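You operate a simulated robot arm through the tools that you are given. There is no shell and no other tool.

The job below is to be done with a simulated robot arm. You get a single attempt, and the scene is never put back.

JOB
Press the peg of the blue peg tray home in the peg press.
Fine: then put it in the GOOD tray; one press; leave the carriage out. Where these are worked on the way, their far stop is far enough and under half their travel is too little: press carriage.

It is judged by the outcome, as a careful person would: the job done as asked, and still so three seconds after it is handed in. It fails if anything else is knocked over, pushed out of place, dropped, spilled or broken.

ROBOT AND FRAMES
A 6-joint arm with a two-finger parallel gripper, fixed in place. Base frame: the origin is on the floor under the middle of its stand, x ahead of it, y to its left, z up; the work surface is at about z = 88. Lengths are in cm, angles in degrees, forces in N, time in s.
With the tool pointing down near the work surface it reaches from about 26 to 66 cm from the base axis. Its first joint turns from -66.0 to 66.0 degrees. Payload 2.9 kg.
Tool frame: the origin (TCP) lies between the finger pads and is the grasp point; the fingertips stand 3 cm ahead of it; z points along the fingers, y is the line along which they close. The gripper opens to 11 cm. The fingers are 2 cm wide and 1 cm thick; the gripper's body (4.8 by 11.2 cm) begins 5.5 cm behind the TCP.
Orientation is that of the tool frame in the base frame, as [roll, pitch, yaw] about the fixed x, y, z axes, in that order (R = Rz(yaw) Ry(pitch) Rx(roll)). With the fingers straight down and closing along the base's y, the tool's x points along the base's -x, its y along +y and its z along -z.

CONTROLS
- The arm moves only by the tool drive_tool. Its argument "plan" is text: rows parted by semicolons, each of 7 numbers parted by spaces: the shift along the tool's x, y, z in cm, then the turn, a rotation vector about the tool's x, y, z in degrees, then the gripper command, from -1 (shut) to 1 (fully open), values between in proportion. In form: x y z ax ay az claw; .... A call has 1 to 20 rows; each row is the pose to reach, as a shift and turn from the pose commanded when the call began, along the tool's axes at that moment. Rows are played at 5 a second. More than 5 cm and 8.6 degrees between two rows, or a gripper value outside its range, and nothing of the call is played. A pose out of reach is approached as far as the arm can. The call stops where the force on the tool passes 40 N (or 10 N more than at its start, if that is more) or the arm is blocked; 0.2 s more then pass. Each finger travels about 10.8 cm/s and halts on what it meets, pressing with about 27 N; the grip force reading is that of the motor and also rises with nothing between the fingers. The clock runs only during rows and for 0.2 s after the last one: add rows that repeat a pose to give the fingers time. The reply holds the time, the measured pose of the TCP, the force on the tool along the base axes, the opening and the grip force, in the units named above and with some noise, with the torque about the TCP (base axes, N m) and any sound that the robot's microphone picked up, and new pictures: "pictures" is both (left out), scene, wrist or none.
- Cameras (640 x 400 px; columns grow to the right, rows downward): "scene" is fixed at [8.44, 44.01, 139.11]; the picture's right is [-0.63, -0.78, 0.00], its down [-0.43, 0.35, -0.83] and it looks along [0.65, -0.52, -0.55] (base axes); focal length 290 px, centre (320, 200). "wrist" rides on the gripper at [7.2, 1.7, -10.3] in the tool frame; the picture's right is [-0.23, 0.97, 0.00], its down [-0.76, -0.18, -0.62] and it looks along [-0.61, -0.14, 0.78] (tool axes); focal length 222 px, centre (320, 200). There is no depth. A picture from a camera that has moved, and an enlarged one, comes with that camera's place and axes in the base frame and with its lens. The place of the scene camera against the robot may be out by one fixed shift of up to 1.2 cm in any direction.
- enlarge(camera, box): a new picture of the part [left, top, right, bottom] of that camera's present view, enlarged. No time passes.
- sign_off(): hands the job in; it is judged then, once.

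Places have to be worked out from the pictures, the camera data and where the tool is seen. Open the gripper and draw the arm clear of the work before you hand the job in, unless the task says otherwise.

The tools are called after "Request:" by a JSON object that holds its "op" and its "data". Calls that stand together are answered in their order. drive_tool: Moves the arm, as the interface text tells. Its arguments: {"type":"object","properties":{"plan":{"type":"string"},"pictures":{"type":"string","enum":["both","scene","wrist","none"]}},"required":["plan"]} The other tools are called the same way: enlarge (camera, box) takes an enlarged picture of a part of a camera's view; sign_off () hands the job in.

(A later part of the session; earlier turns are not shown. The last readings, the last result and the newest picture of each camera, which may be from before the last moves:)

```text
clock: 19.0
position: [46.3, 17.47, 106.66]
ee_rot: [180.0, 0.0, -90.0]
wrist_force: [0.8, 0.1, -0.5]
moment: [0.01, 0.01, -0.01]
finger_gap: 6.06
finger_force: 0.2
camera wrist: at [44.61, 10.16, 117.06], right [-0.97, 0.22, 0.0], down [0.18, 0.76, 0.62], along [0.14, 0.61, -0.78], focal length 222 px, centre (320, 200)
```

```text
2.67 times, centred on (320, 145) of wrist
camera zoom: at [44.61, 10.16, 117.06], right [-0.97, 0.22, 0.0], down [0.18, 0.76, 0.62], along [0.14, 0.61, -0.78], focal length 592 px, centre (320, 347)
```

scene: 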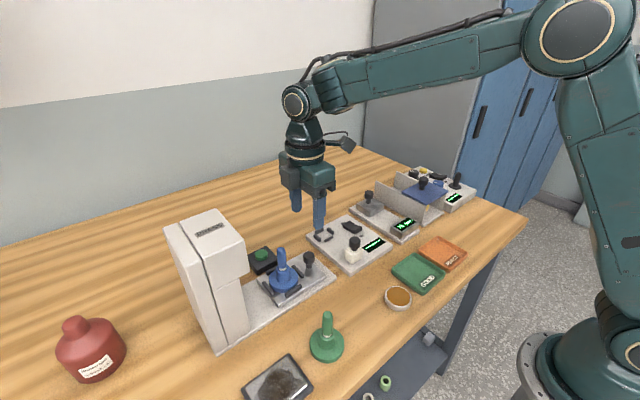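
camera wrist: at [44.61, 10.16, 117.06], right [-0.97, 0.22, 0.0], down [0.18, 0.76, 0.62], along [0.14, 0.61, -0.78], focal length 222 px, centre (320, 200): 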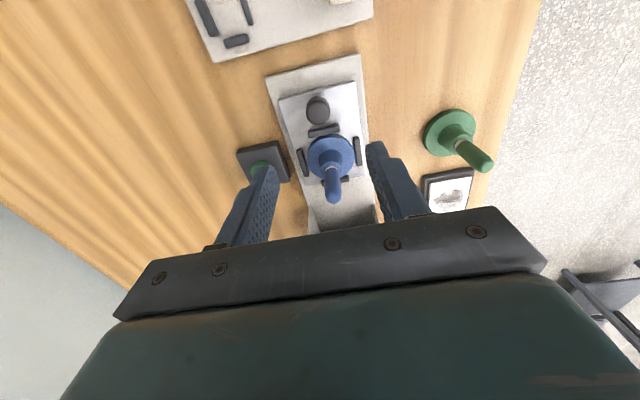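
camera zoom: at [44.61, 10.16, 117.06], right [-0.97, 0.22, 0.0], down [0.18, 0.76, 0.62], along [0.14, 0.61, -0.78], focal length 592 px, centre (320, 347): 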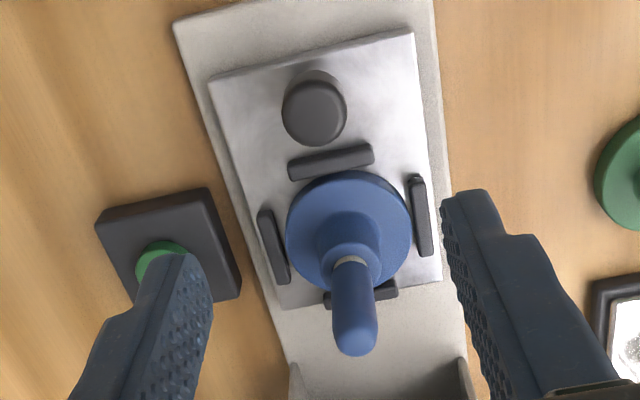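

All four views agree on the knob at about (46.5, 17.15) with its top at z≈93.1. I descend around it to TCP z≈94 with the fingers open to 6 cm.

Request:
{"op": "drive_tool", "data": {"plan": "0.1 -0.1 4 0 0 0 0.1; 0.23 -0.2 8 0 0 0 0.1; 0.23 -0.2 11 0 0 0 0.1; 0.23 -0.2 12.6 0 0 0 0.1; 0.23 -0.2 12.6 0 0 0 0.1", "pictures": "both"}}

Request:
{"op": "enlarge", "data": {"camera": "wrist", "box": [250, 110, 400, 240]}}

Request:
{"op": "enlarge", "data": {"camera": "scene", "box": [240, 220, 360, 320]}}

```text
clock: 20.2
position: [46.5, 17.21, 94.0]
ee_rot: [-180.0, 0.0, -90.1]
wrist_force: [-0.4, -1.0, -0.3]
moment: [0.0, 0.02, -0.01]
finger_gap: 6.01
finger_force: 0.1
camera wrist: at [44.83, 9.91, 104.43], right [-0.97, 0.23, 0.0], down [0.18, 0.76, 0.62], along [0.14, 0.61, -0.78], focal length 222 px, centre (320, 200)
```

scene: 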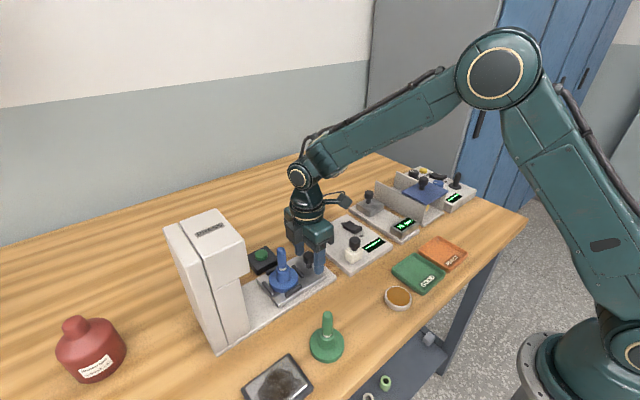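
wrist: 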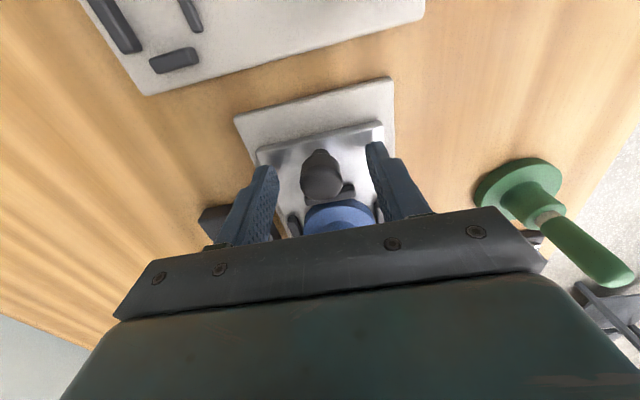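

```text
3.08 times, centred on (325, 175) of wrist
camera zoom: at [44.83, 9.91, 104.43], right [-0.97, 0.23, 0.0], down [0.18, 0.76, 0.62], along [0.14, 0.61, -0.78], focal length 684 px, centre (305, 277)
```

zoom: 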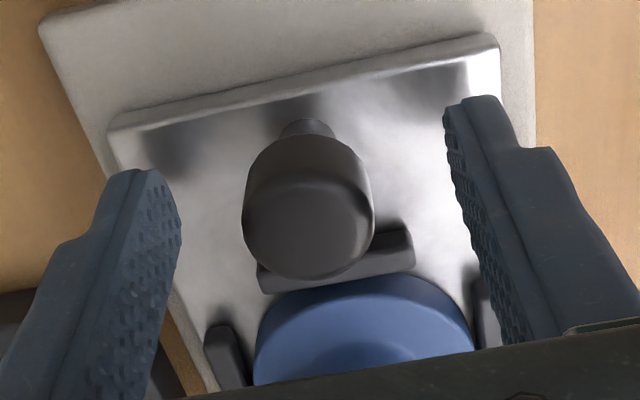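

```text
4.00 times, centred on (300, 270) of scene
camera zoom: at [8.44, 44.01, 139.11], right [-0.63, -0.78, 0.0], down [-0.43, 0.35, -0.83], along [0.65, -0.52, -0.55], focal length 1159 px, centre (400, -80)
```

zoom: 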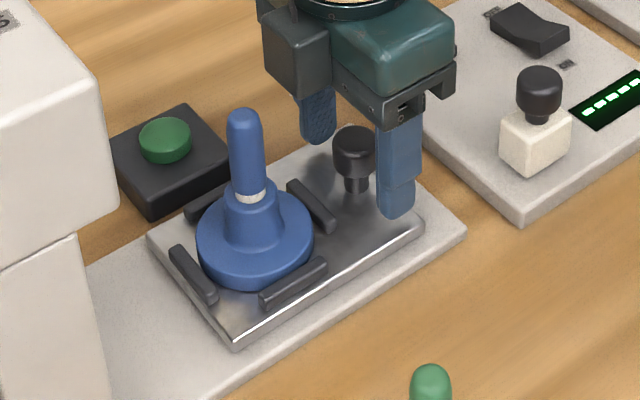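

The knob head sits between the fingers at the right height. I close on it.

Request:
{"op": "drive_tool", "data": {"plan": "0 0 0 0 0 0 -0.3; 0 0 0 0 0 0 -0.7; 0 0 0 0 0 0 -1; 0 0 0 0 0 0 -1; 0 0 0 0 0 0 -1", "pictures": "both"}}

```text
clock: 21.4
position: [46.47, 17.21, 94.02]
ee_rot: [179.9, 0.0, -89.9]
wrist_force: [-7.5, 0.7, -0.3]
moment: [0.04, -0.26, 0.02]
finger_gap: 2.59
finger_force: 45.2
camera wrist: at [44.79, 9.92, 104.46], right [-0.97, 0.23, 0.0], down [0.18, 0.76, 0.62], along [0.14, 0.61, -0.78], focal length 222 px, centre (320, 200)
```

scene: 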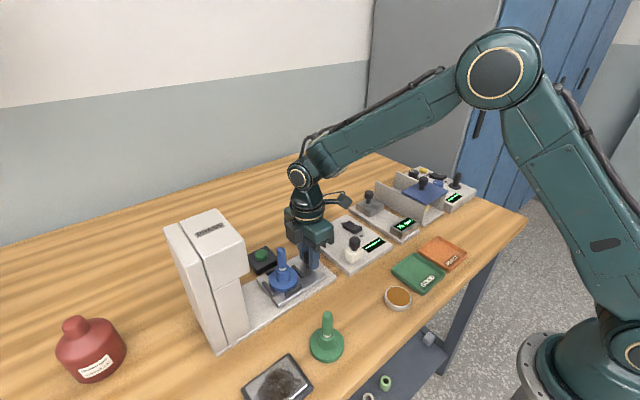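
wrist: 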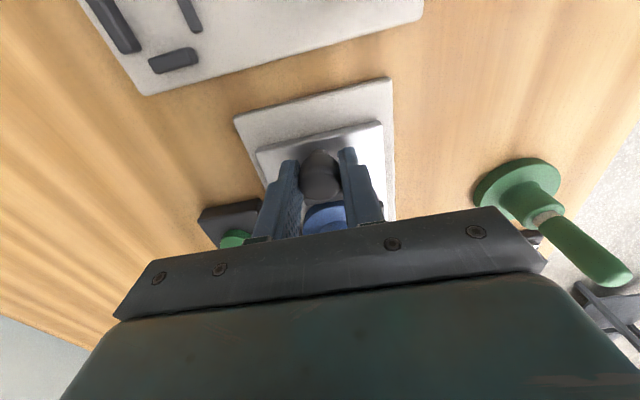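

The knob is held with a gap of 2.59 cm and a small sideways load, which I relieve with a 0.08 cm correction. I slide the carriage gently toward the press (+y) by about 8 cm and then check.

Request:
{"op": "drive_tool", "data": {"plan": "0 0.08 0 0 0 0 -1; -0.2 0.08 0 0 0 0 -1; -0.6 0.08 0 0 0 0 -1; -1.2 0.08 0 0 0 0 -1; -2 0.08 0 0 0 0 -1; -2.8 0.08 0 0 0 0 -1; -3.6 0.08 0 0 0 0 -1; -4.4 0.08 0 0 0 0 -1; -5.2 0.08 0 0 0 0 -1; -6 0.08 0 0 0 0 -1; -6.7 0.08 0 0 0 0 -1; -7.2 0.08 0 0 0 0 -1; -7.5 0.08 0 0 0 0 -1; -7.5 0.08 0 0 0 0 -1", "pictures": "both"}}

Request:
{"op": "enlarge", "data": {"camera": "scene", "box": [200, 200, 340, 320]}}

```text
clock: 24.4
position: [46.41, 24.79, 94.0]
ee_rot: [180.0, 0.0, -90.0]
wrist_force: [9.9, 0.1, -3.8]
moment: [-0.13, 0.29, -0.04]
finger_gap: 2.57
finger_force: 44.6
camera wrist: at [44.76, 17.44, 104.45], right [-0.97, 0.23, 0.0], down [0.18, 0.76, 0.62], along [0.14, 0.61, -0.78], focal length 222 px, centre (320, 200)
```

scene: 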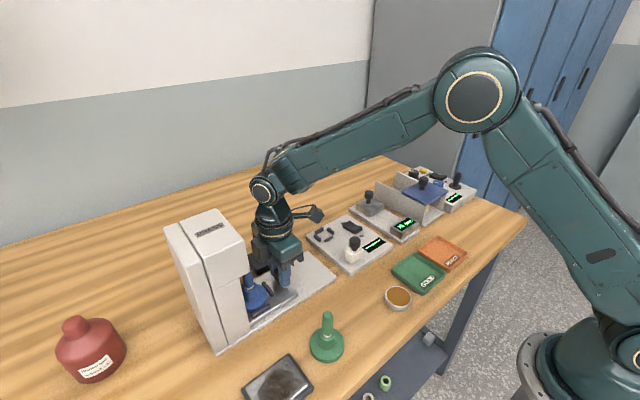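
wrist: 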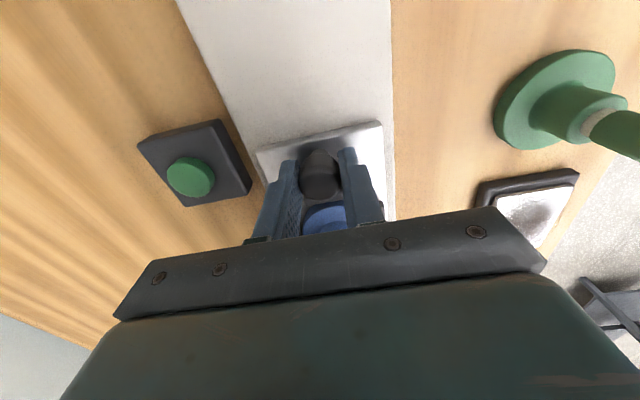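

```text
3.33 times, centred on (270, 260) of scene
camera zoom: at [8.47, 44.01, 139.11], right [-0.63, -0.78, 0.0], down [-0.43, 0.35, -0.83], along [0.65, -0.52, -0.55], focal length 966 px, centre (487, 0)
```

zoom: 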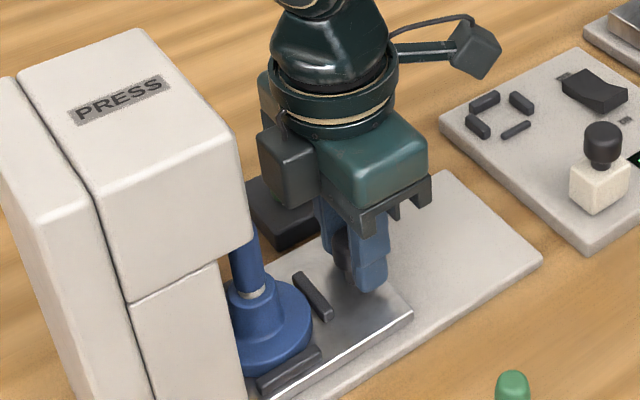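

The carriage slides freely and the tray rides along. Before going further I look closely at the clearance between the gripper and the press head.

Request:
{"op": "enlarge", "data": {"camera": "scene", "box": [230, 180, 330, 300]}}

Request:
{"op": "enlarge", "data": {"camera": "wrist", "box": [230, 120, 410, 260]}}

```text
3.33 times, centred on (280, 240) of scene
camera zoom: at [8.47, 44.01, 139.11], right [-0.63, -0.78, 0.0], down [-0.43, 0.35, -0.83], along [0.65, -0.52, -0.55], focal length 966 px, centre (453, 67)
```

zoom: 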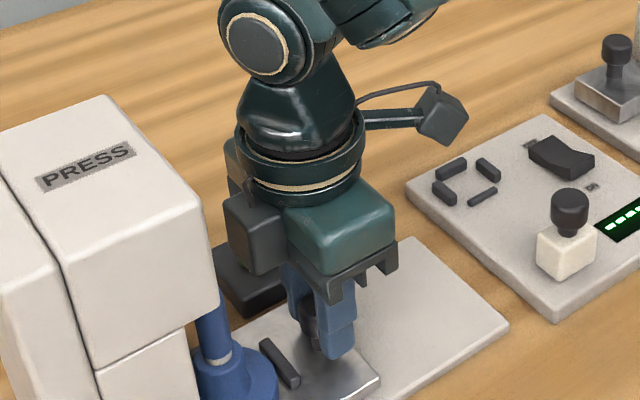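

```text
2.86 times, centred on (320, 190) of wrist
camera zoom: at [44.76, 17.44, 104.45], right [-0.97, 0.23, 0.0], down [0.18, 0.76, 0.62], along [0.14, 0.61, -0.78], focal length 635 px, centre (320, 229)
```

zoom: 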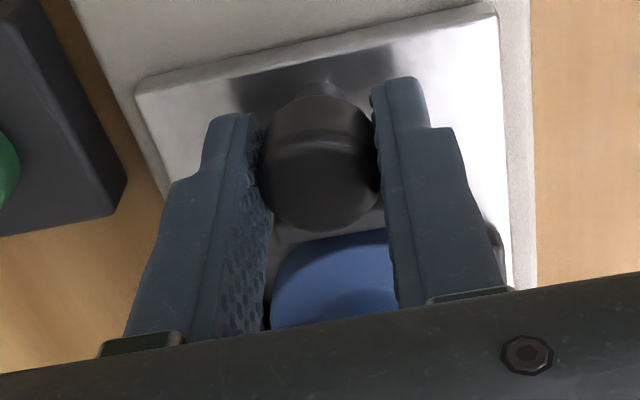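

A box on the far side of the gripper reaches about 4.3 cm past the TCP. With the press head front at y≈32.4, an upright gripper would hit it before the carriage reaches its stop at knob y≈29. I open slightly, tilt the tool 15° so its top leans away from the press, and check before re-gripping the knob.

Request:
{"op": "drive_tool", "data": {"plan": "0 -0.035 0 0 0 0 -0.5; 0 -0.035 0 0 0 0 -0.2; 0 -0.035 0 0 0 0 -0.2; 0.13 -0.035 -0.04 0 -5 0 -0.2; 0.27 -0.035 -0.08 0 -10 0 -0.2; 0.4 -0.035 -0.12 0 -15 0 -0.2; 0.4 -0.035 -0.12 0 -15 0 -0.2", "pictures": "both"}}

Request:
{"op": "enlarge", "data": {"camera": "wrist", "box": [230, 120, 410, 260]}}

Request:
{"op": "enlarge", "data": {"camera": "scene", "box": [210, 180, 340, 310]}}

```text
clock: 26.0
position: [46.37, 24.35, 94.19]
ee_rot: [-180.0, 15.0, -90.0]
wrist_force: [0.5, 0.6, 0.5]
moment: [0.02, -0.01, 0.02]
finger_gap: 4.42
finger_force: 0.1
camera wrist: at [44.74, 14.62, 102.34], right [-0.97, 0.22, 0.06], down [0.18, 0.57, 0.8], along [0.14, 0.79, -0.6], focal length 222 px, centre (320, 200)
```

scene: 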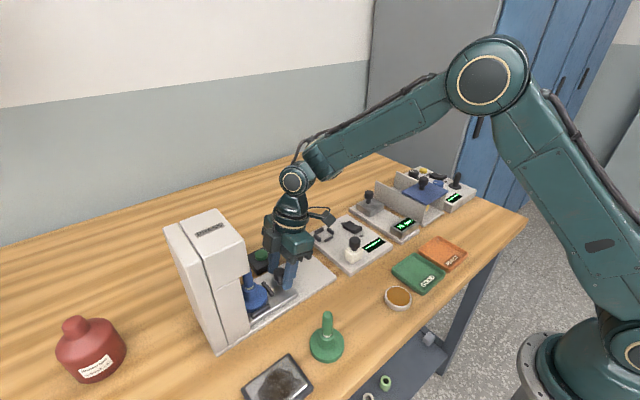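
wrist: 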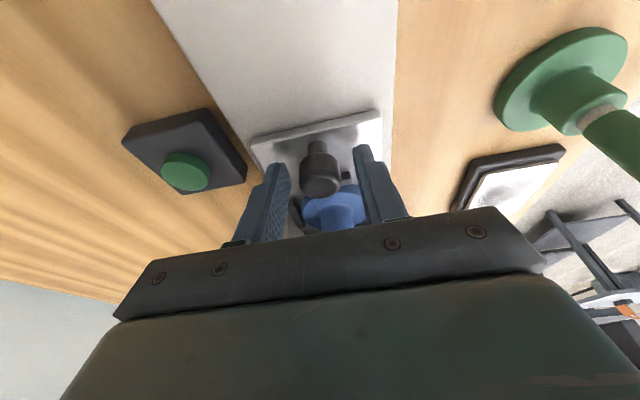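

```text
2.86 times, centred on (320, 190) of wrist
camera zoom: at [44.74, 14.62, 102.34], right [-0.97, 0.22, 0.06], down [0.18, 0.57, 0.8], along [0.14, 0.79, -0.6], focal length 635 px, centre (320, 229)
```

zoom: 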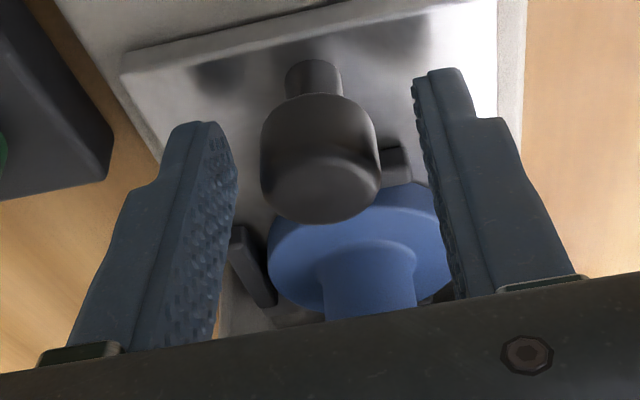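

```text
3.08 times, centred on (275, 245) of scene
camera zoom: at [8.44, 44.01, 139.11], right [-0.63, -0.78, 0.0], down [-0.43, 0.35, -0.83], along [0.65, -0.52, -0.55], focal length 892 px, centre (458, 62)
```

zoom: 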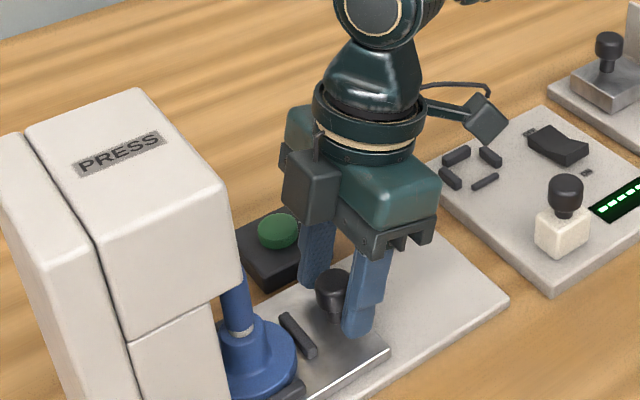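

The knob head sits well between the tilted fingers and the gripper now leans clear of the press head. I re-grip the knob.

Request:
{"op": "drive_tool", "data": {"plan": "0 0 0 0 0 0 -0.5; 0 0 0 0 0 0 -0.8; 0 0 0 0 0 0 -1; 0 0 0 0 0 0 -1; 0 0 0 0 0 0 -1", "pictures": "none"}}

```text
clock: 27.2
position: [46.52, 24.37, 94.22]
ee_rot: [-180.0, 15.0, -89.9]
wrist_force: [3.4, -0.3, -0.4]
moment: [0.39, 0.31, -0.08]
finger_gap: 2.55
finger_force: 44.8
```

The knob is held again. I push the carriage another 3.5 cm along +y slowly.

Request:
{"op": "drive_tool", "data": {"plan": "-0.29 0 0.078 0 0 0 -1; -0.773 0 0.207 0 0 0 -1; -1.352 0 0.362 0 0 0 -1; -1.932 0 0.518 0 0 0 -1; -2.511 0 0.673 0 0 0 -1; -2.994 0 0.802 0 0 0 -1; -3.381 0 0.906 0 0 0 -1; -3.381 0 0.906 0 0 0 -1", "pictures": "both"}}

Request:
{"op": "enlarge", "data": {"camera": "scene", "box": [190, 180, 320, 310]}}

```text
clock: 29.0
position: [46.53, 27.7, 94.1]
ee_rot: [179.9, 15.0, -90.0]
wrist_force: [1.9, -0.1, 2.0]
moment: [0.11, 0.27, 0.03]
finger_gap: 2.53
finger_force: 44.9
camera wrist: at [44.77, 18.08, 102.35], right [-0.97, 0.22, 0.06], down [0.18, 0.57, 0.8], along [0.14, 0.79, -0.6], focal length 222 px, centre (320, 200)
```

scene: 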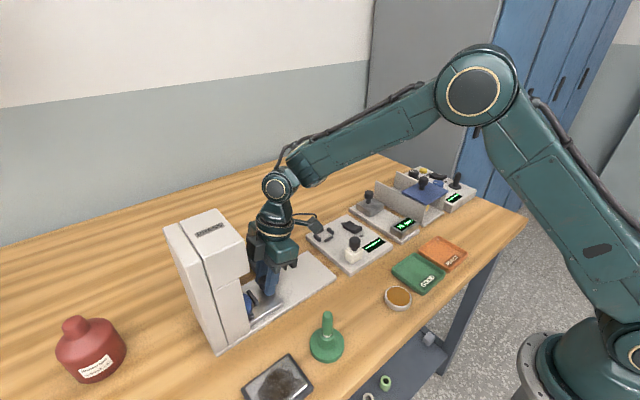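
wrist: 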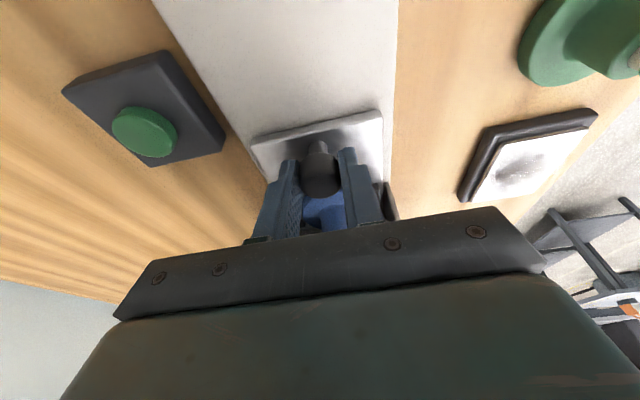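

```text
3.08 times, centred on (255, 245) of scene
camera zoom: at [8.44, 44.01, 139.11], right [-0.63, -0.78, 0.0], down [-0.43, 0.35, -0.83], along [0.65, -0.52, -0.55], focal length 892 px, centre (520, 62)
```

zoom: 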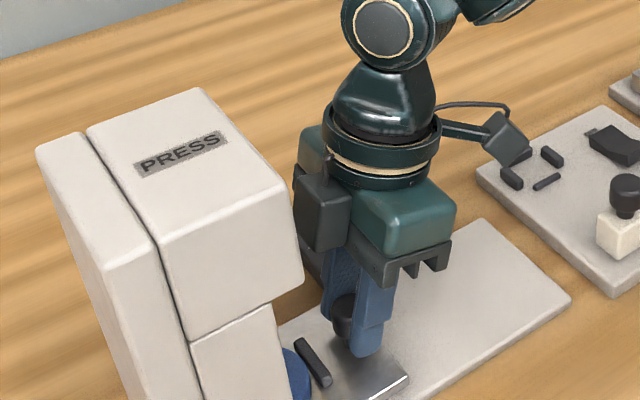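

There is no resistance yet and the gripper stays about 3 cm clear of the press head. I keep pushing in 0.1 cm steps to feel for the far stop.

Request:
{"op": "drive_tool", "data": {"plan": "-0.097 0 0.026 0 0 0 -1; -0.193 0 0.052 0 0 0 -1; -0.29 0 0.078 0 0 0 -1; -0.386 0 0.104 0 0 0 -1; -0.483 0 0.129 0 0 0 -1; -0.58 0 0.155 0 0 0 -1; -0.676 0 0.181 0 0 0 -1; -0.773 0 0.207 0 0 0 -1; -0.773 0 0.207 0 0 0 -1", "pictures": "none"}}

```text
clock: 31.0
position: [46.56, 28.42, 93.99]
ee_rot: [179.8, 14.7, -90.3]
wrist_force: [-5.0, -31.1, -0.7]
moment: [-0.18, -0.3, 0.02]
finger_gap: 2.55
finger_force: 44.6
```

Force in y rises to -31 N at about 11.5 cm of travel, with the nest under the ram, so this is the far stop. I relax the push, open the fingers, and retract along the tool axis, away from the press.

Request:
{"op": "drive_tool", "data": {"plan": "0.19 0 -0.052 0 0 0 -1; 0.19 0 -0.052 0 0 0 -0.5; 0.19 0 -0.052 0 0 0 -0.2; 0.19 0 -0.052 0 0 0 -0.2; 0.19 0 -2 0 0 0 -0.2; 0.19 0 -5 0 0 0 -0.2; 0.19 0 -9 0 0 0 -0.2; 0.19 0 -12 0 0 0 -0.2; 0.19 0 -12 0 0 0 -0.2", "pictures": "both"}}

Request:
{"op": "enlarge", "data": {"camera": "wrist", "box": [100, 60, 420, 260]}}

Request:
{"op": "enlarge", "data": {"camera": "scene", "box": [190, 200, 330, 330]}}

```text
clock: 33.0
position: [46.41, 25.41, 105.63]
ee_rot: [-179.9, 14.9, -90.1]
wrist_force: [-0.1, -0.9, 0.5]
moment: [0.0, 0.0, 0.02]
finger_gap: 4.41
finger_force: 0.0
camera wrist: at [44.71, 15.68, 113.94], right [-0.97, 0.22, 0.06], down [0.18, 0.57, 0.8], along [0.14, 0.79, -0.6], focal length 222 px, centre (320, 200)
```

scene: 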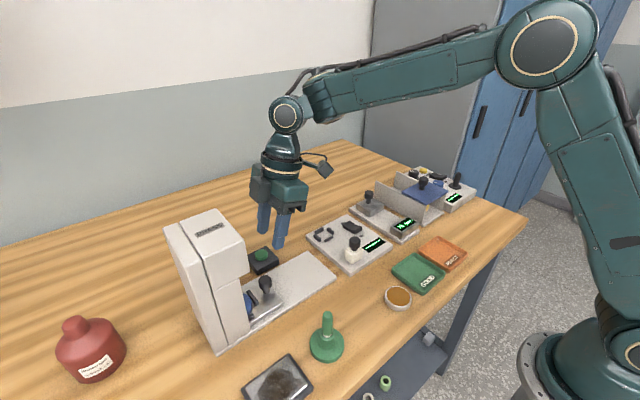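
wrist: 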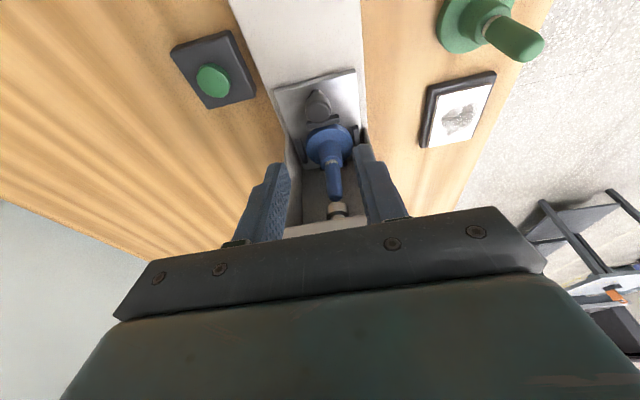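

```text
2.00 times, centred on (260, 160) of wrist
camera zoom: at [44.71, 15.68, 113.94], right [-0.97, 0.22, 0.06], down [0.18, 0.57, 0.8], along [0.14, 0.79, -0.6], focal length 444 px, centre (440, 280)
```

zoom: 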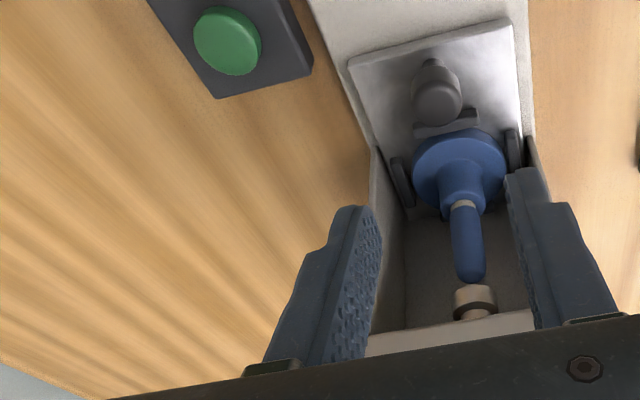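

```text
3.08 times, centred on (260, 265) of scene
camera zoom: at [8.44, 44.01, 139.11], right [-0.63, -0.78, 0.0], down [-0.43, 0.35, -0.83], along [0.65, -0.52, -0.55], focal length 892 px, centre (505, 0)
```

zoom: 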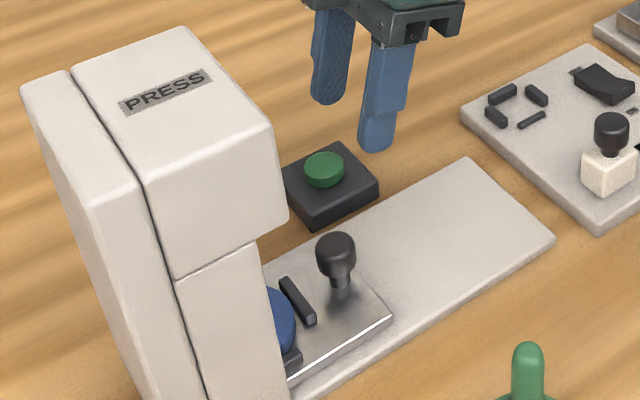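

The ram is directly above the peg, and the carriage is in. I now swing over to the green button at about (55.85, 23.8), returning upright and closing the fingers on the way.

Request:
{"op": "drive_tool", "data": {"plan": "0.3 -1.5 0 0 3 0 -0.5; 0.7 -3.4 0.05 0 7 0 -1; 1.1 -5.5 0.1 0 11 0 -1; 1.5 -7.6 0.15 0 15 0 -1; 1.7 -9.4 0.165 0 15 0 -1; 1.7 -9.4 0.165 0 15 0 -1; 1.7 -9.4 0.165 0 15 0 -1", "pictures": "both"}}

Request:
{"op": "enlarge", "data": {"camera": "wrist", "box": [250, 60, 410, 220]}}

Request:
{"op": "enlarge", "data": {"camera": "scene", "box": [190, 170, 330, 320]}}

```text
clock: 34.6
position: [55.85, 23.64, 105.02]
ee_rot: [180.0, 0.0, -89.9]
wrist_force: [1.2, 0.6, 0.0]
moment: [0.02, 0.03, -0.02]
finger_gap: 0.01
finger_force: 27.0
camera wrist: at [54.2, 16.44, 115.46], right [-0.97, 0.23, 0.0], down [0.18, 0.76, 0.62], along [0.14, 0.61, -0.78], focal length 222 px, centre (320, 200)
```

scene: 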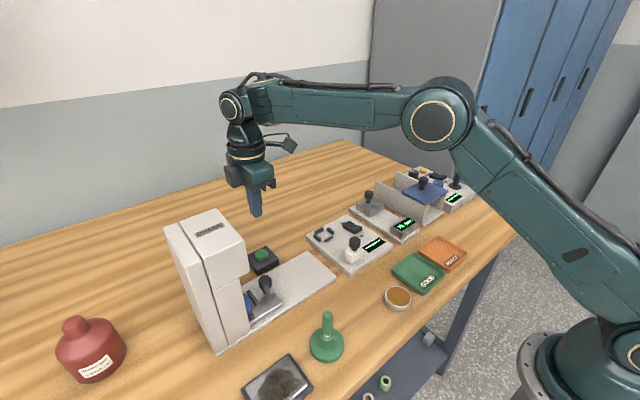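
wrist: 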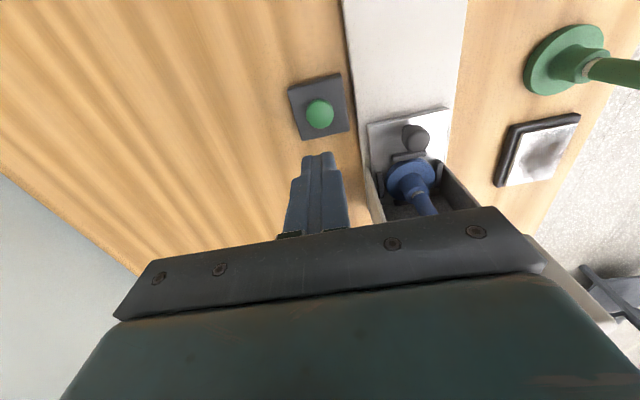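

```text
2.50 times, centred on (330, 140) of wrist
camera zoom: at [54.2, 16.44, 115.46], right [-0.97, 0.23, 0.0], down [0.18, 0.76, 0.62], along [0.14, 0.61, -0.78], focal length 555 px, centre (295, 350)
```

zoom: 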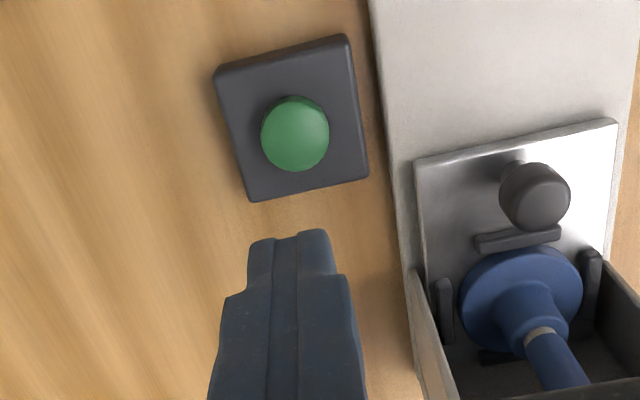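

```text
2.67 times, centred on (260, 245) of scene
camera zoom: at [8.44, 44.01, 139.11], right [-0.63, -0.78, 0.0], down [-0.43, 0.35, -0.83], along [0.65, -0.52, -0.55], focal length 773 px, centre (480, 80)
```

zoom: 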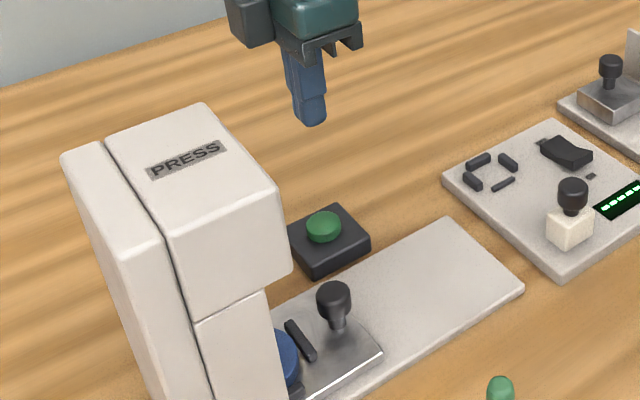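

The button is at about (55.9, 23.8), right under the closed fingertips. I descend to about 1.5 cm above it and check.

Request:
{"op": "drive_tool", "data": {"plan": "0 0 3 0 0 0 -1; -0.05 -0.05 6 0 0 0 -1; -0.05 -0.05 8.5 0 0 0 -1; -0.05 -0.05 9.5 0 0 0 -1; -0.05 -0.05 9.5 0 0 0 -1", "pictures": "both"}}

Request:
{"op": "enlarge", "data": {"camera": "wrist", "box": [250, 60, 410, 220]}}

Request:
{"op": "enlarge", "data": {"camera": "scene", "box": [220, 200, 320, 300]}}

```text
clock: 35.8
position: [55.93, 23.67, 95.64]
ee_rot: [179.9, -0.1, -90.1]
wrist_force: [-0.4, -0.9, 0.1]
moment: [0.0, 0.0, -0.01]
finger_gap: 0.0
finger_force: 26.8
camera wrist: at [54.21, 16.39, 106.0], right [-0.97, 0.23, 0.0], down [0.18, 0.76, 0.62], along [0.14, 0.61, -0.78], focal length 222 px, centre (320, 200)
```

scene: 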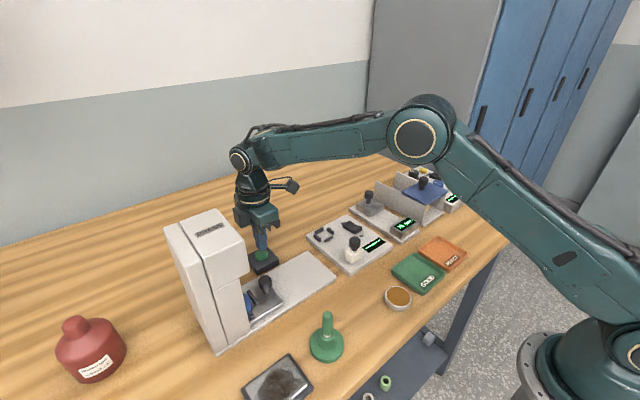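
wrist: 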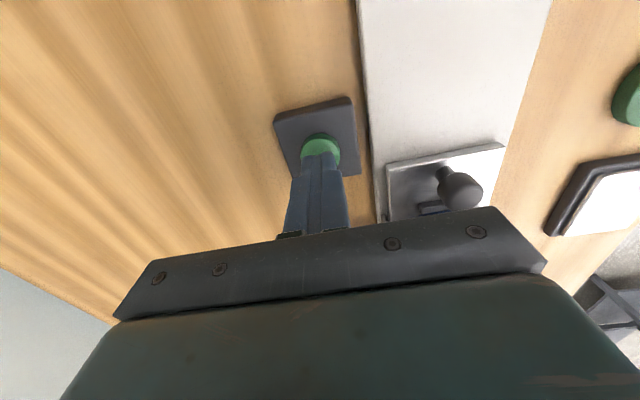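

```text
2.50 times, centred on (330, 140) of wrist
camera zoom: at [54.21, 16.39, 106.0], right [-0.97, 0.23, 0.0], down [0.18, 0.76, 0.62], along [0.14, 0.61, -0.78], focal length 555 px, centre (295, 350)
```

zoom: 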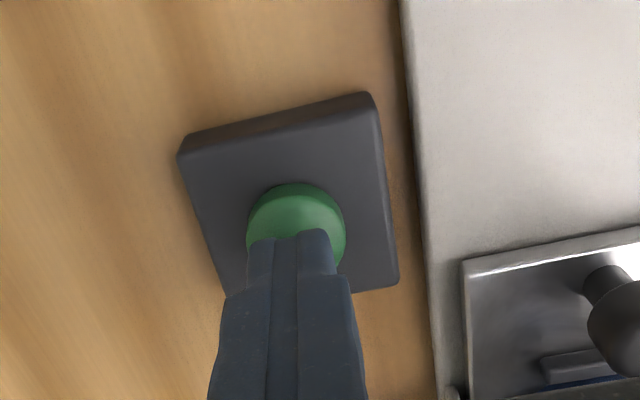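

```text
4.00 times, centred on (270, 250) of scene
camera zoom: at [8.44, 44.01, 139.11], right [-0.63, -0.78, 0.0], down [-0.43, 0.35, -0.83], along [0.65, -0.52, -0.55], focal length 1159 px, centre (520, 0)
```

zoom: 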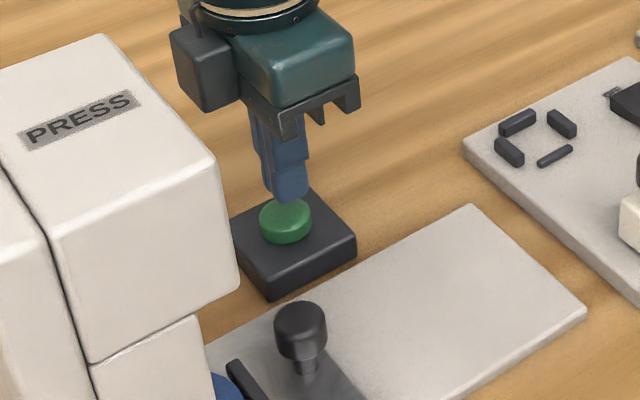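

The fingertips are centred over the button, about 1.5 cm above it. I lower gently toward contact.

Request:
{"op": "drive_tool", "data": {"plan": "0 0 0.4 0 0 0 -1; 0 0 0.8 0 0 0 -1; 0 0 1.1 0 0 0 -1; 0 0 1.1 0 0 0 -1", "pictures": "none"}}

```text
clock: 36.8
position: [55.9, 23.73, 94.5]
ee_rot: [180.0, 0.0, -90.0]
wrist_force: [0.0, 0.6, -0.5]
moment: [0.02, 0.01, 0.0]
finger_gap: 0.01
finger_force: 26.6
```

There is no contact yet at tip z≈91.5. I continue down in small steps.

Request:
{"op": "drive_tool", "data": {"plan": "0 0 0.15 0 0 0 -1; 0 0 0.3 0 0 0 -1; 0 0 0.45 0 0 0 -1; 0 0 0.6 0 0 0 -1", "pictures": "none"}}

```text
clock: 37.8
position: [55.96, 23.8, 94.03]
ee_rot: [-180.0, 0.0, -90.0]
wrist_force: [0.9, 0.1, 3.9]
moment: [0.04, 0.03, 0.03]
finger_gap: 0.0
finger_force: 26.6
heard: click
```

A click was heard with about 4 N of contact, so the button has been pressed once. I rise cleanly off it and look at the press.

Request:
{"op": "drive_tool", "data": {"plan": "0 0 -1.5 0 0 0 -1; 0 0 -4 0 0 0 -1; 0 0 -7 0 0 0 -1; 0 0 -7 0 0 0 -1", "pictures": "both"}}

Request:
{"op": "enlarge", "data": {"camera": "wrist", "box": [340, 80, 520, 220]}}

Request:
{"op": "enlarge", "data": {"camera": "scene", "box": [190, 200, 330, 340]}}

```text
clock: 38.8
position: [55.89, 23.81, 100.76]
ee_rot: [-180.0, 0.1, -90.0]
wrist_force: [-0.9, -0.3, 0.4]
moment: [0.04, -0.02, -0.02]
finger_gap: 0.02
finger_force: 26.8
camera wrist: at [54.2, 16.46, 111.3], right [-0.97, 0.23, 0.0], down [0.18, 0.76, 0.62], along [0.14, 0.61, -0.78], focal length 222 px, centre (320, 200)
```

scene: 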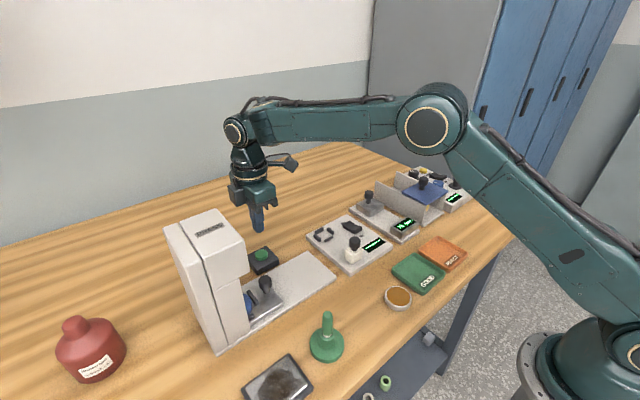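
wrist: 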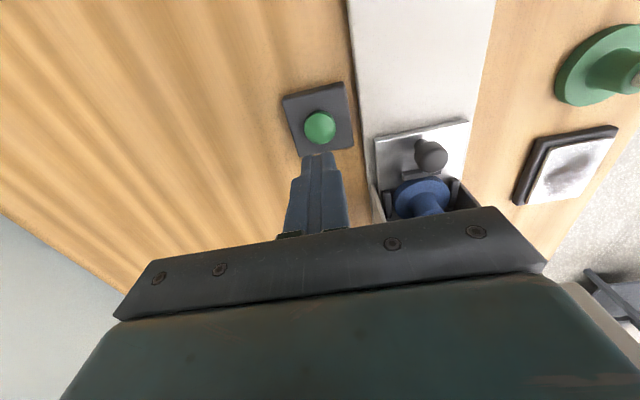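

```text
2.86 times, centred on (430, 150) of wrist
camera zoom: at [54.2, 16.46, 111.3], right [-0.97, 0.23, 0.0], down [0.18, 0.76, 0.62], along [0.14, 0.61, -0.78], focal length 635 px, centre (6, 343)
```

zoom: 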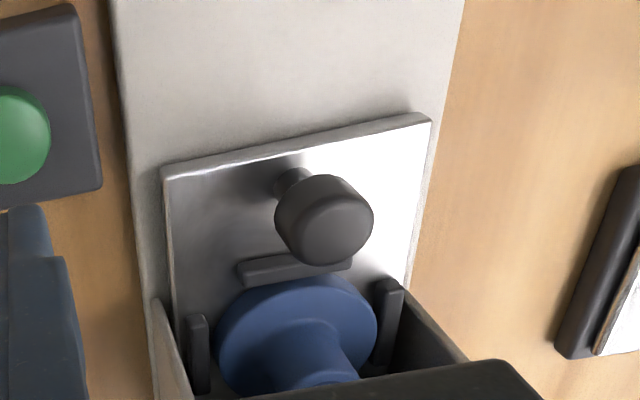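

```text
2.86 times, centred on (260, 270) of scene
camera zoom: at [8.44, 44.01, 139.11], right [-0.63, -0.78, 0.0], down [-0.43, 0.35, -0.83], along [0.65, -0.52, -0.55], focal length 828 px, centre (491, 0)
```

zoom: 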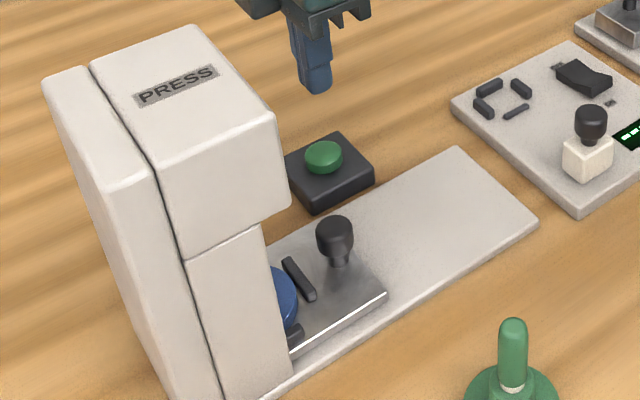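

The ram and peg are hidden from here, so I return to the tilted viewing pose, from which both were visible, opening the fingers for the knob on the way.

Request:
{"op": "drive_tool", "data": {"plan": "0 0.5 -2 0 0 0 -1; -0.3 2.5 -4 0 -4 0 -1; -0.7 4.6 -4.8 0 -8 0 -0.6; -1.1 6.8 -4.8 0 -12 0 -0.2; -1.4 8.6 -4.8 0 -15 0 -0.2; -1.55 9.45 -4.8 0 -15 0 -0.2; -1.55 9.45 -4.8 0 -15 0 -0.2", "pictures": "both"}}

Request:
{"op": "enlarge", "data": {"camera": "wrist", "box": [240, 60, 420, 240]}}

Request:
{"op": "enlarge", "data": {"camera": "scene", "box": [190, 200, 330, 340]}}

```text
clock: 40.4
position: [46.48, 25.37, 105.69]
ee_rot: [-180.0, 15.0, -90.0]
wrist_force: [-0.1, 0.3, 0.3]
moment: [0.01, -0.01, -0.01]
finger_gap: 4.41
finger_force: 0.1
camera wrist: at [44.71, 15.57, 113.92], right [-0.97, 0.22, 0.06], down [0.18, 0.57, 0.8], along [0.14, 0.79, -0.6], focal length 222 px, centre (320, 200)
```

scene: 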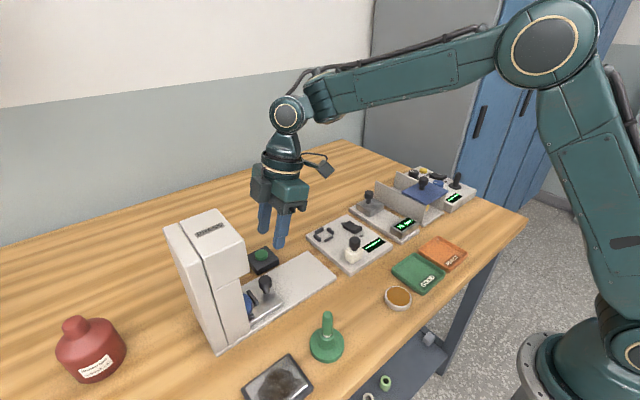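
wrist: 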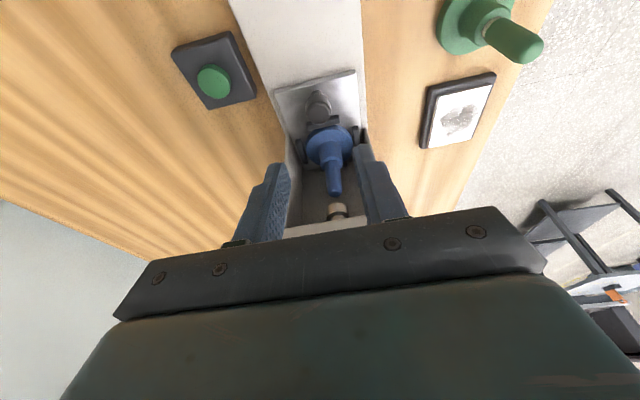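

```text
2.22 times, centred on (330, 150) of wrist
camera zoom: at [44.71, 15.57, 113.92], right [-0.97, 0.22, 0.06], down [0.18, 0.57, 0.8], along [0.14, 0.79, -0.6], focal length 494 px, centre (298, 311)
```

zoom: 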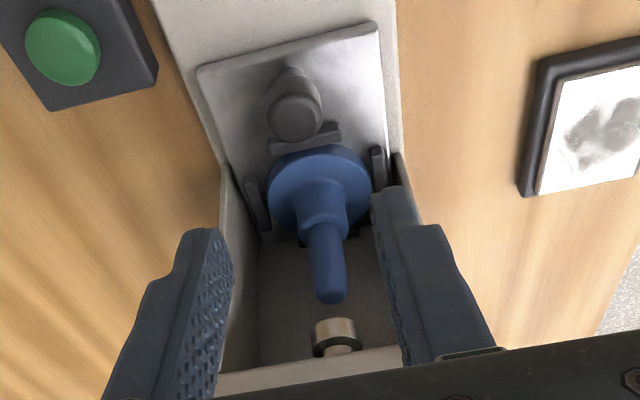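

```text
2.86 times, centred on (260, 270) of scene
camera zoom: at [8.44, 44.01, 139.11], right [-0.63, -0.78, 0.0], down [-0.43, 0.35, -0.83], along [0.65, -0.52, -0.55], focal length 828 px, centre (491, 0)
```

zoom: 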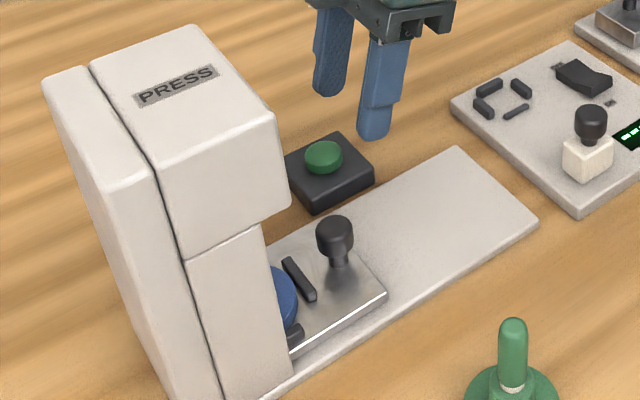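

The white ring is no longer visible and the gap under the ram has grown: the peg has been pressed home by the single press and the ram is back up. I go back down onto the knob along the same tool axis, ready to pull the carriage out.

Request:
{"op": "drive_tool", "data": {"plan": "0 0 4 0 0 0 -0.2; 0 0 8 0 0 0 -0.2; 0 0 10.5 0 0 0 -0.2; 0 0 11.95 0 0 0 -0.2; 0 0 11.95 0 0 0 -0.2", "pictures": "both"}}

Request:
{"op": "enlarge", "data": {"camera": "wrist", "box": [230, 120, 410, 260]}}

```text
clock: 41.6
position: [46.46, 28.39, 94.18]
ee_rot: [-180.0, 15.0, -89.9]
wrist_force: [0.2, 0.3, 0.1]
moment: [-0.02, 0.01, -0.02]
finger_gap: 4.38
finger_force: 0.0
camera wrist: at [44.77, 18.73, 102.35], right [-0.97, 0.22, 0.06], down [0.18, 0.57, 0.8], along [0.14, 0.79, -0.6], focal length 222 px, centre (320, 200)
```

scene: 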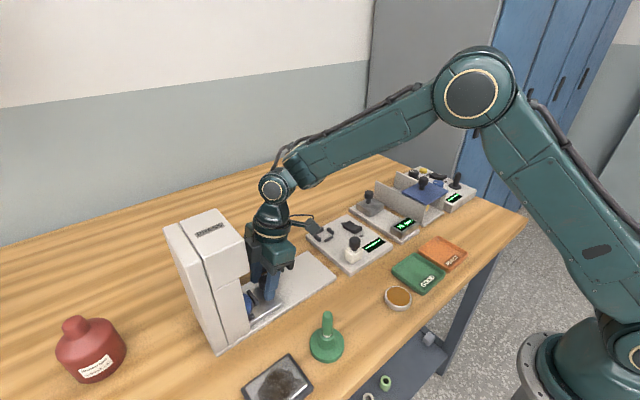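
wrist: 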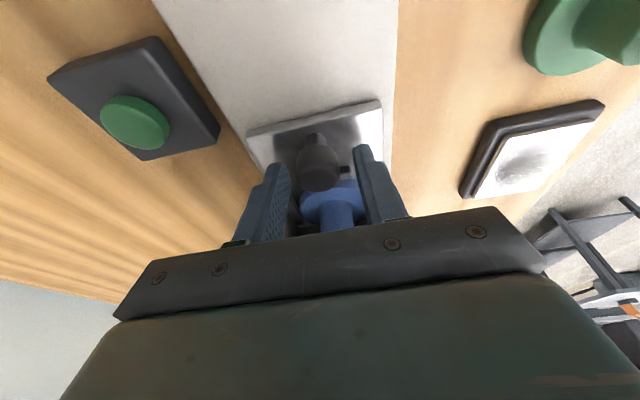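

```text
2.86 times, centred on (320, 190) of wrist
camera zoom: at [44.77, 18.73, 102.35], right [-0.97, 0.22, 0.06], down [0.18, 0.57, 0.8], along [0.14, 0.79, -0.6], focal length 635 px, centre (320, 229)
```

zoom: 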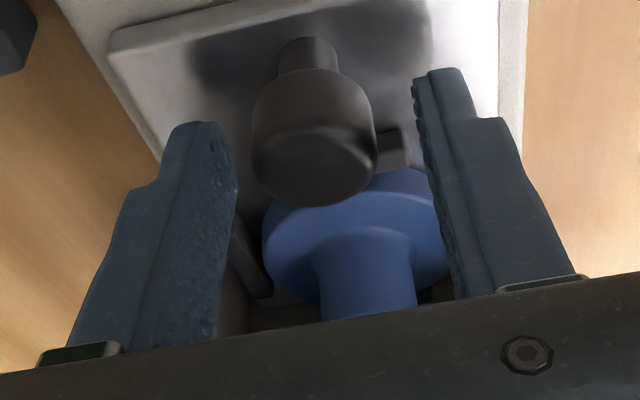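

The knob sits about 0.5 cm nearer -y in the fingers than before, so I shift by that much and then close.

Request:
{"op": "drive_tool", "data": {"plan": "0.25 -0.03 -0.067 0 0 0 -0.2; 0.48 -0.05 -0.13 0 0 0 -0.2; 0.48 -0.05 -0.13 0 0 0 -0.5; 0.48 -0.05 -0.13 0 0 0 -0.8; 0.48 -0.05 -0.13 0 0 0 -1; 0.48 -0.05 -0.13 0 0 0 -1; 0.48 -0.05 -0.13 0 0 0 -1", "pictures": "wrist"}}

```text
clock: 43.2
position: [46.49, 27.9, 94.19]
ee_rot: [180.0, 15.0, -89.9]
wrist_force: [-5.8, -2.0, 0.7]
moment: [0.27, -0.26, 0.05]
finger_gap: 2.54
finger_force: 45.1
camera wrist: at [44.78, 18.2, 102.36], right [-0.97, 0.22, 0.06], down [0.18, 0.57, 0.8], along [0.14, 0.79, -0.6], focal length 222 px, centre (320, 200)
```

wrist: 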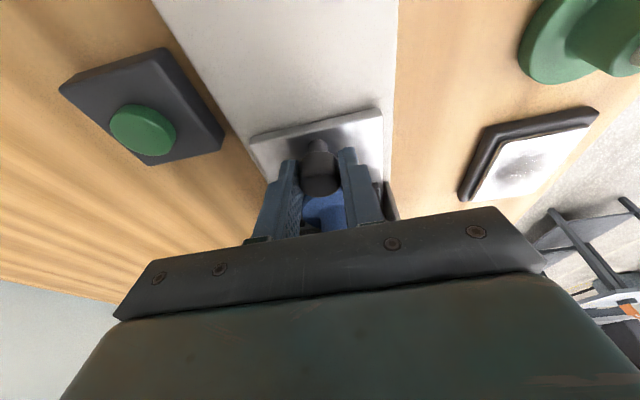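

The knob is gripped again at a gap of 2.54 cm. I pull the carriage out along -y smoothly, most of the way.

Request:
{"op": "drive_tool", "data": {"plan": "0.193 0.03 -0.052 0 0 0 -1; 0.58 0.03 -0.155 0 0 0 -1; 1.159 0.03 -0.311 0 0 0 -1; 1.932 0.03 -0.518 0 0 0 -1; 2.705 0.03 -0.725 0 0 0 -1; 3.477 0.03 -0.932 0 0 0 -1; 4.25 0.03 -1.139 0 0 0 -1; 5.023 0.03 -1.346 0 0 0 -1; 5.795 0.03 -1.553 0 0 0 -1; 6.568 0.03 -1.76 0 0 0 -1; 7.341 0.03 -1.967 0 0 0 -1; 8.114 0.03 -2.174 0 0 0 -1; 8.79 0.03 -2.355 0 0 0 -1; 9.37 0.03 -2.51 0 0 0 -1; 9.755 0.03 -2.614 0 0 0 -1; 9.95 0.03 -2.666 0 0 0 -1; 9.95 0.03 -2.666 0 0 0 -1", "pictures": "both"}}

Request:
{"op": "enlarge", "data": {"camera": "scene", "box": [210, 200, 340, 320]}}

```text
clock: 46.8
position: [46.52, 17.63, 94.11]
ee_rot: [179.9, 14.9, -90.0]
wrist_force: [-7.9, -2.2, 8.4]
moment: [0.75, 0.27, 0.06]
finger_gap: 2.56
finger_force: 45.2
camera wrist: at [44.76, 7.87, 102.35], right [-0.97, 0.22, 0.06], down [0.18, 0.57, 0.8], along [0.14, 0.79, -0.6], focal length 222 px, centre (320, 200)
```

scene: 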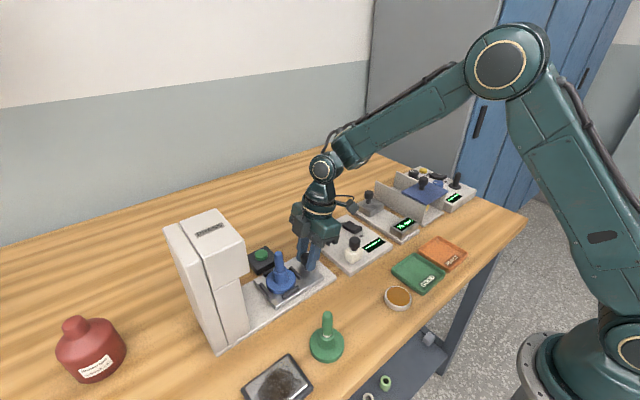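
wrist: 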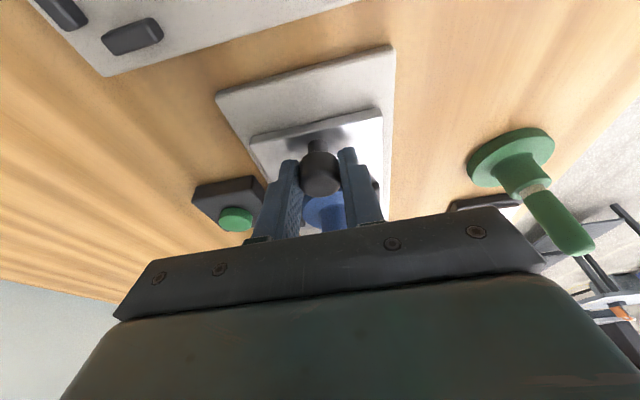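

```text
3.33 times, centred on (275, 260) of scene
camera zoom: at [8.41, 44.0, 139.12], right [-0.63, -0.78, 0.0], down [-0.43, 0.35, -0.83], along [0.65, -0.52, -0.55], focal length 966 px, centre (470, 0)
```

zoom: 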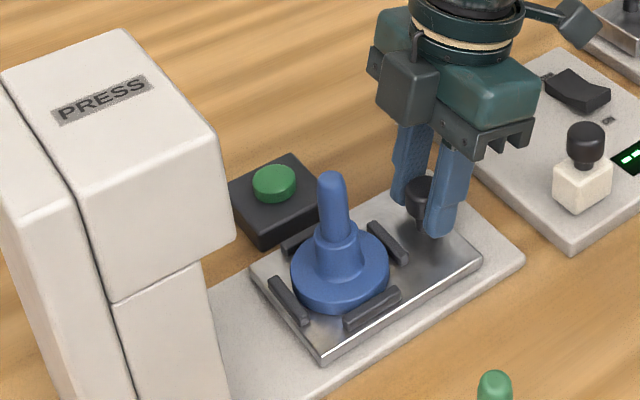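

The peg's white ring is now hidden in the collar, and the carriage is nearly out. I ease it back in small steps to the near stop.

Request:
{"op": "drive_tool", "data": {"plan": "0.097 0 -0.026 0 0 0 -1; 0.193 0 -0.052 0 0 0 -1; 0.29 0 -0.078 0 0 0 -1; 0.386 0 -0.104 0 0 0 -1; 0.483 0 -0.129 0 0 0 -1; 0.58 0 -0.155 0 0 0 -1; 0.58 0 -0.155 0 0 0 -1", "pictures": "none"}}

```text
clock: 48.4
position: [46.5, 17.02, 94.19]
ee_rot: [180.0, 15.1, -89.9]
wrist_force: [-3.8, -0.8, 0.7]
moment: [0.01, -0.36, 0.02]
finger_gap: 2.57
finger_force: 44.4
```

There is still no stop force at y≈17.0. I continue a little further in small steps.

Request:
{"op": "drive_tool", "data": {"plan": "0.097 0 -0.026 0 0 0 -1; 0.193 0 -0.052 0 0 0 -1; 0.29 0 -0.078 0 0 0 -1; 0.386 0 -0.104 0 0 0 -1; 0.386 0 -0.104 0 0 0 -1", "pictures": "none"}}

```text
clock: 49.6
position: [46.56, 16.9, 94.09]
ee_rot: [-179.9, 15.3, -89.7]
wrist_force: [2.6, 28.3, -8.6]
moment: [-0.15, 0.22, 0.02]
finger_gap: 2.57
finger_force: 44.7
```

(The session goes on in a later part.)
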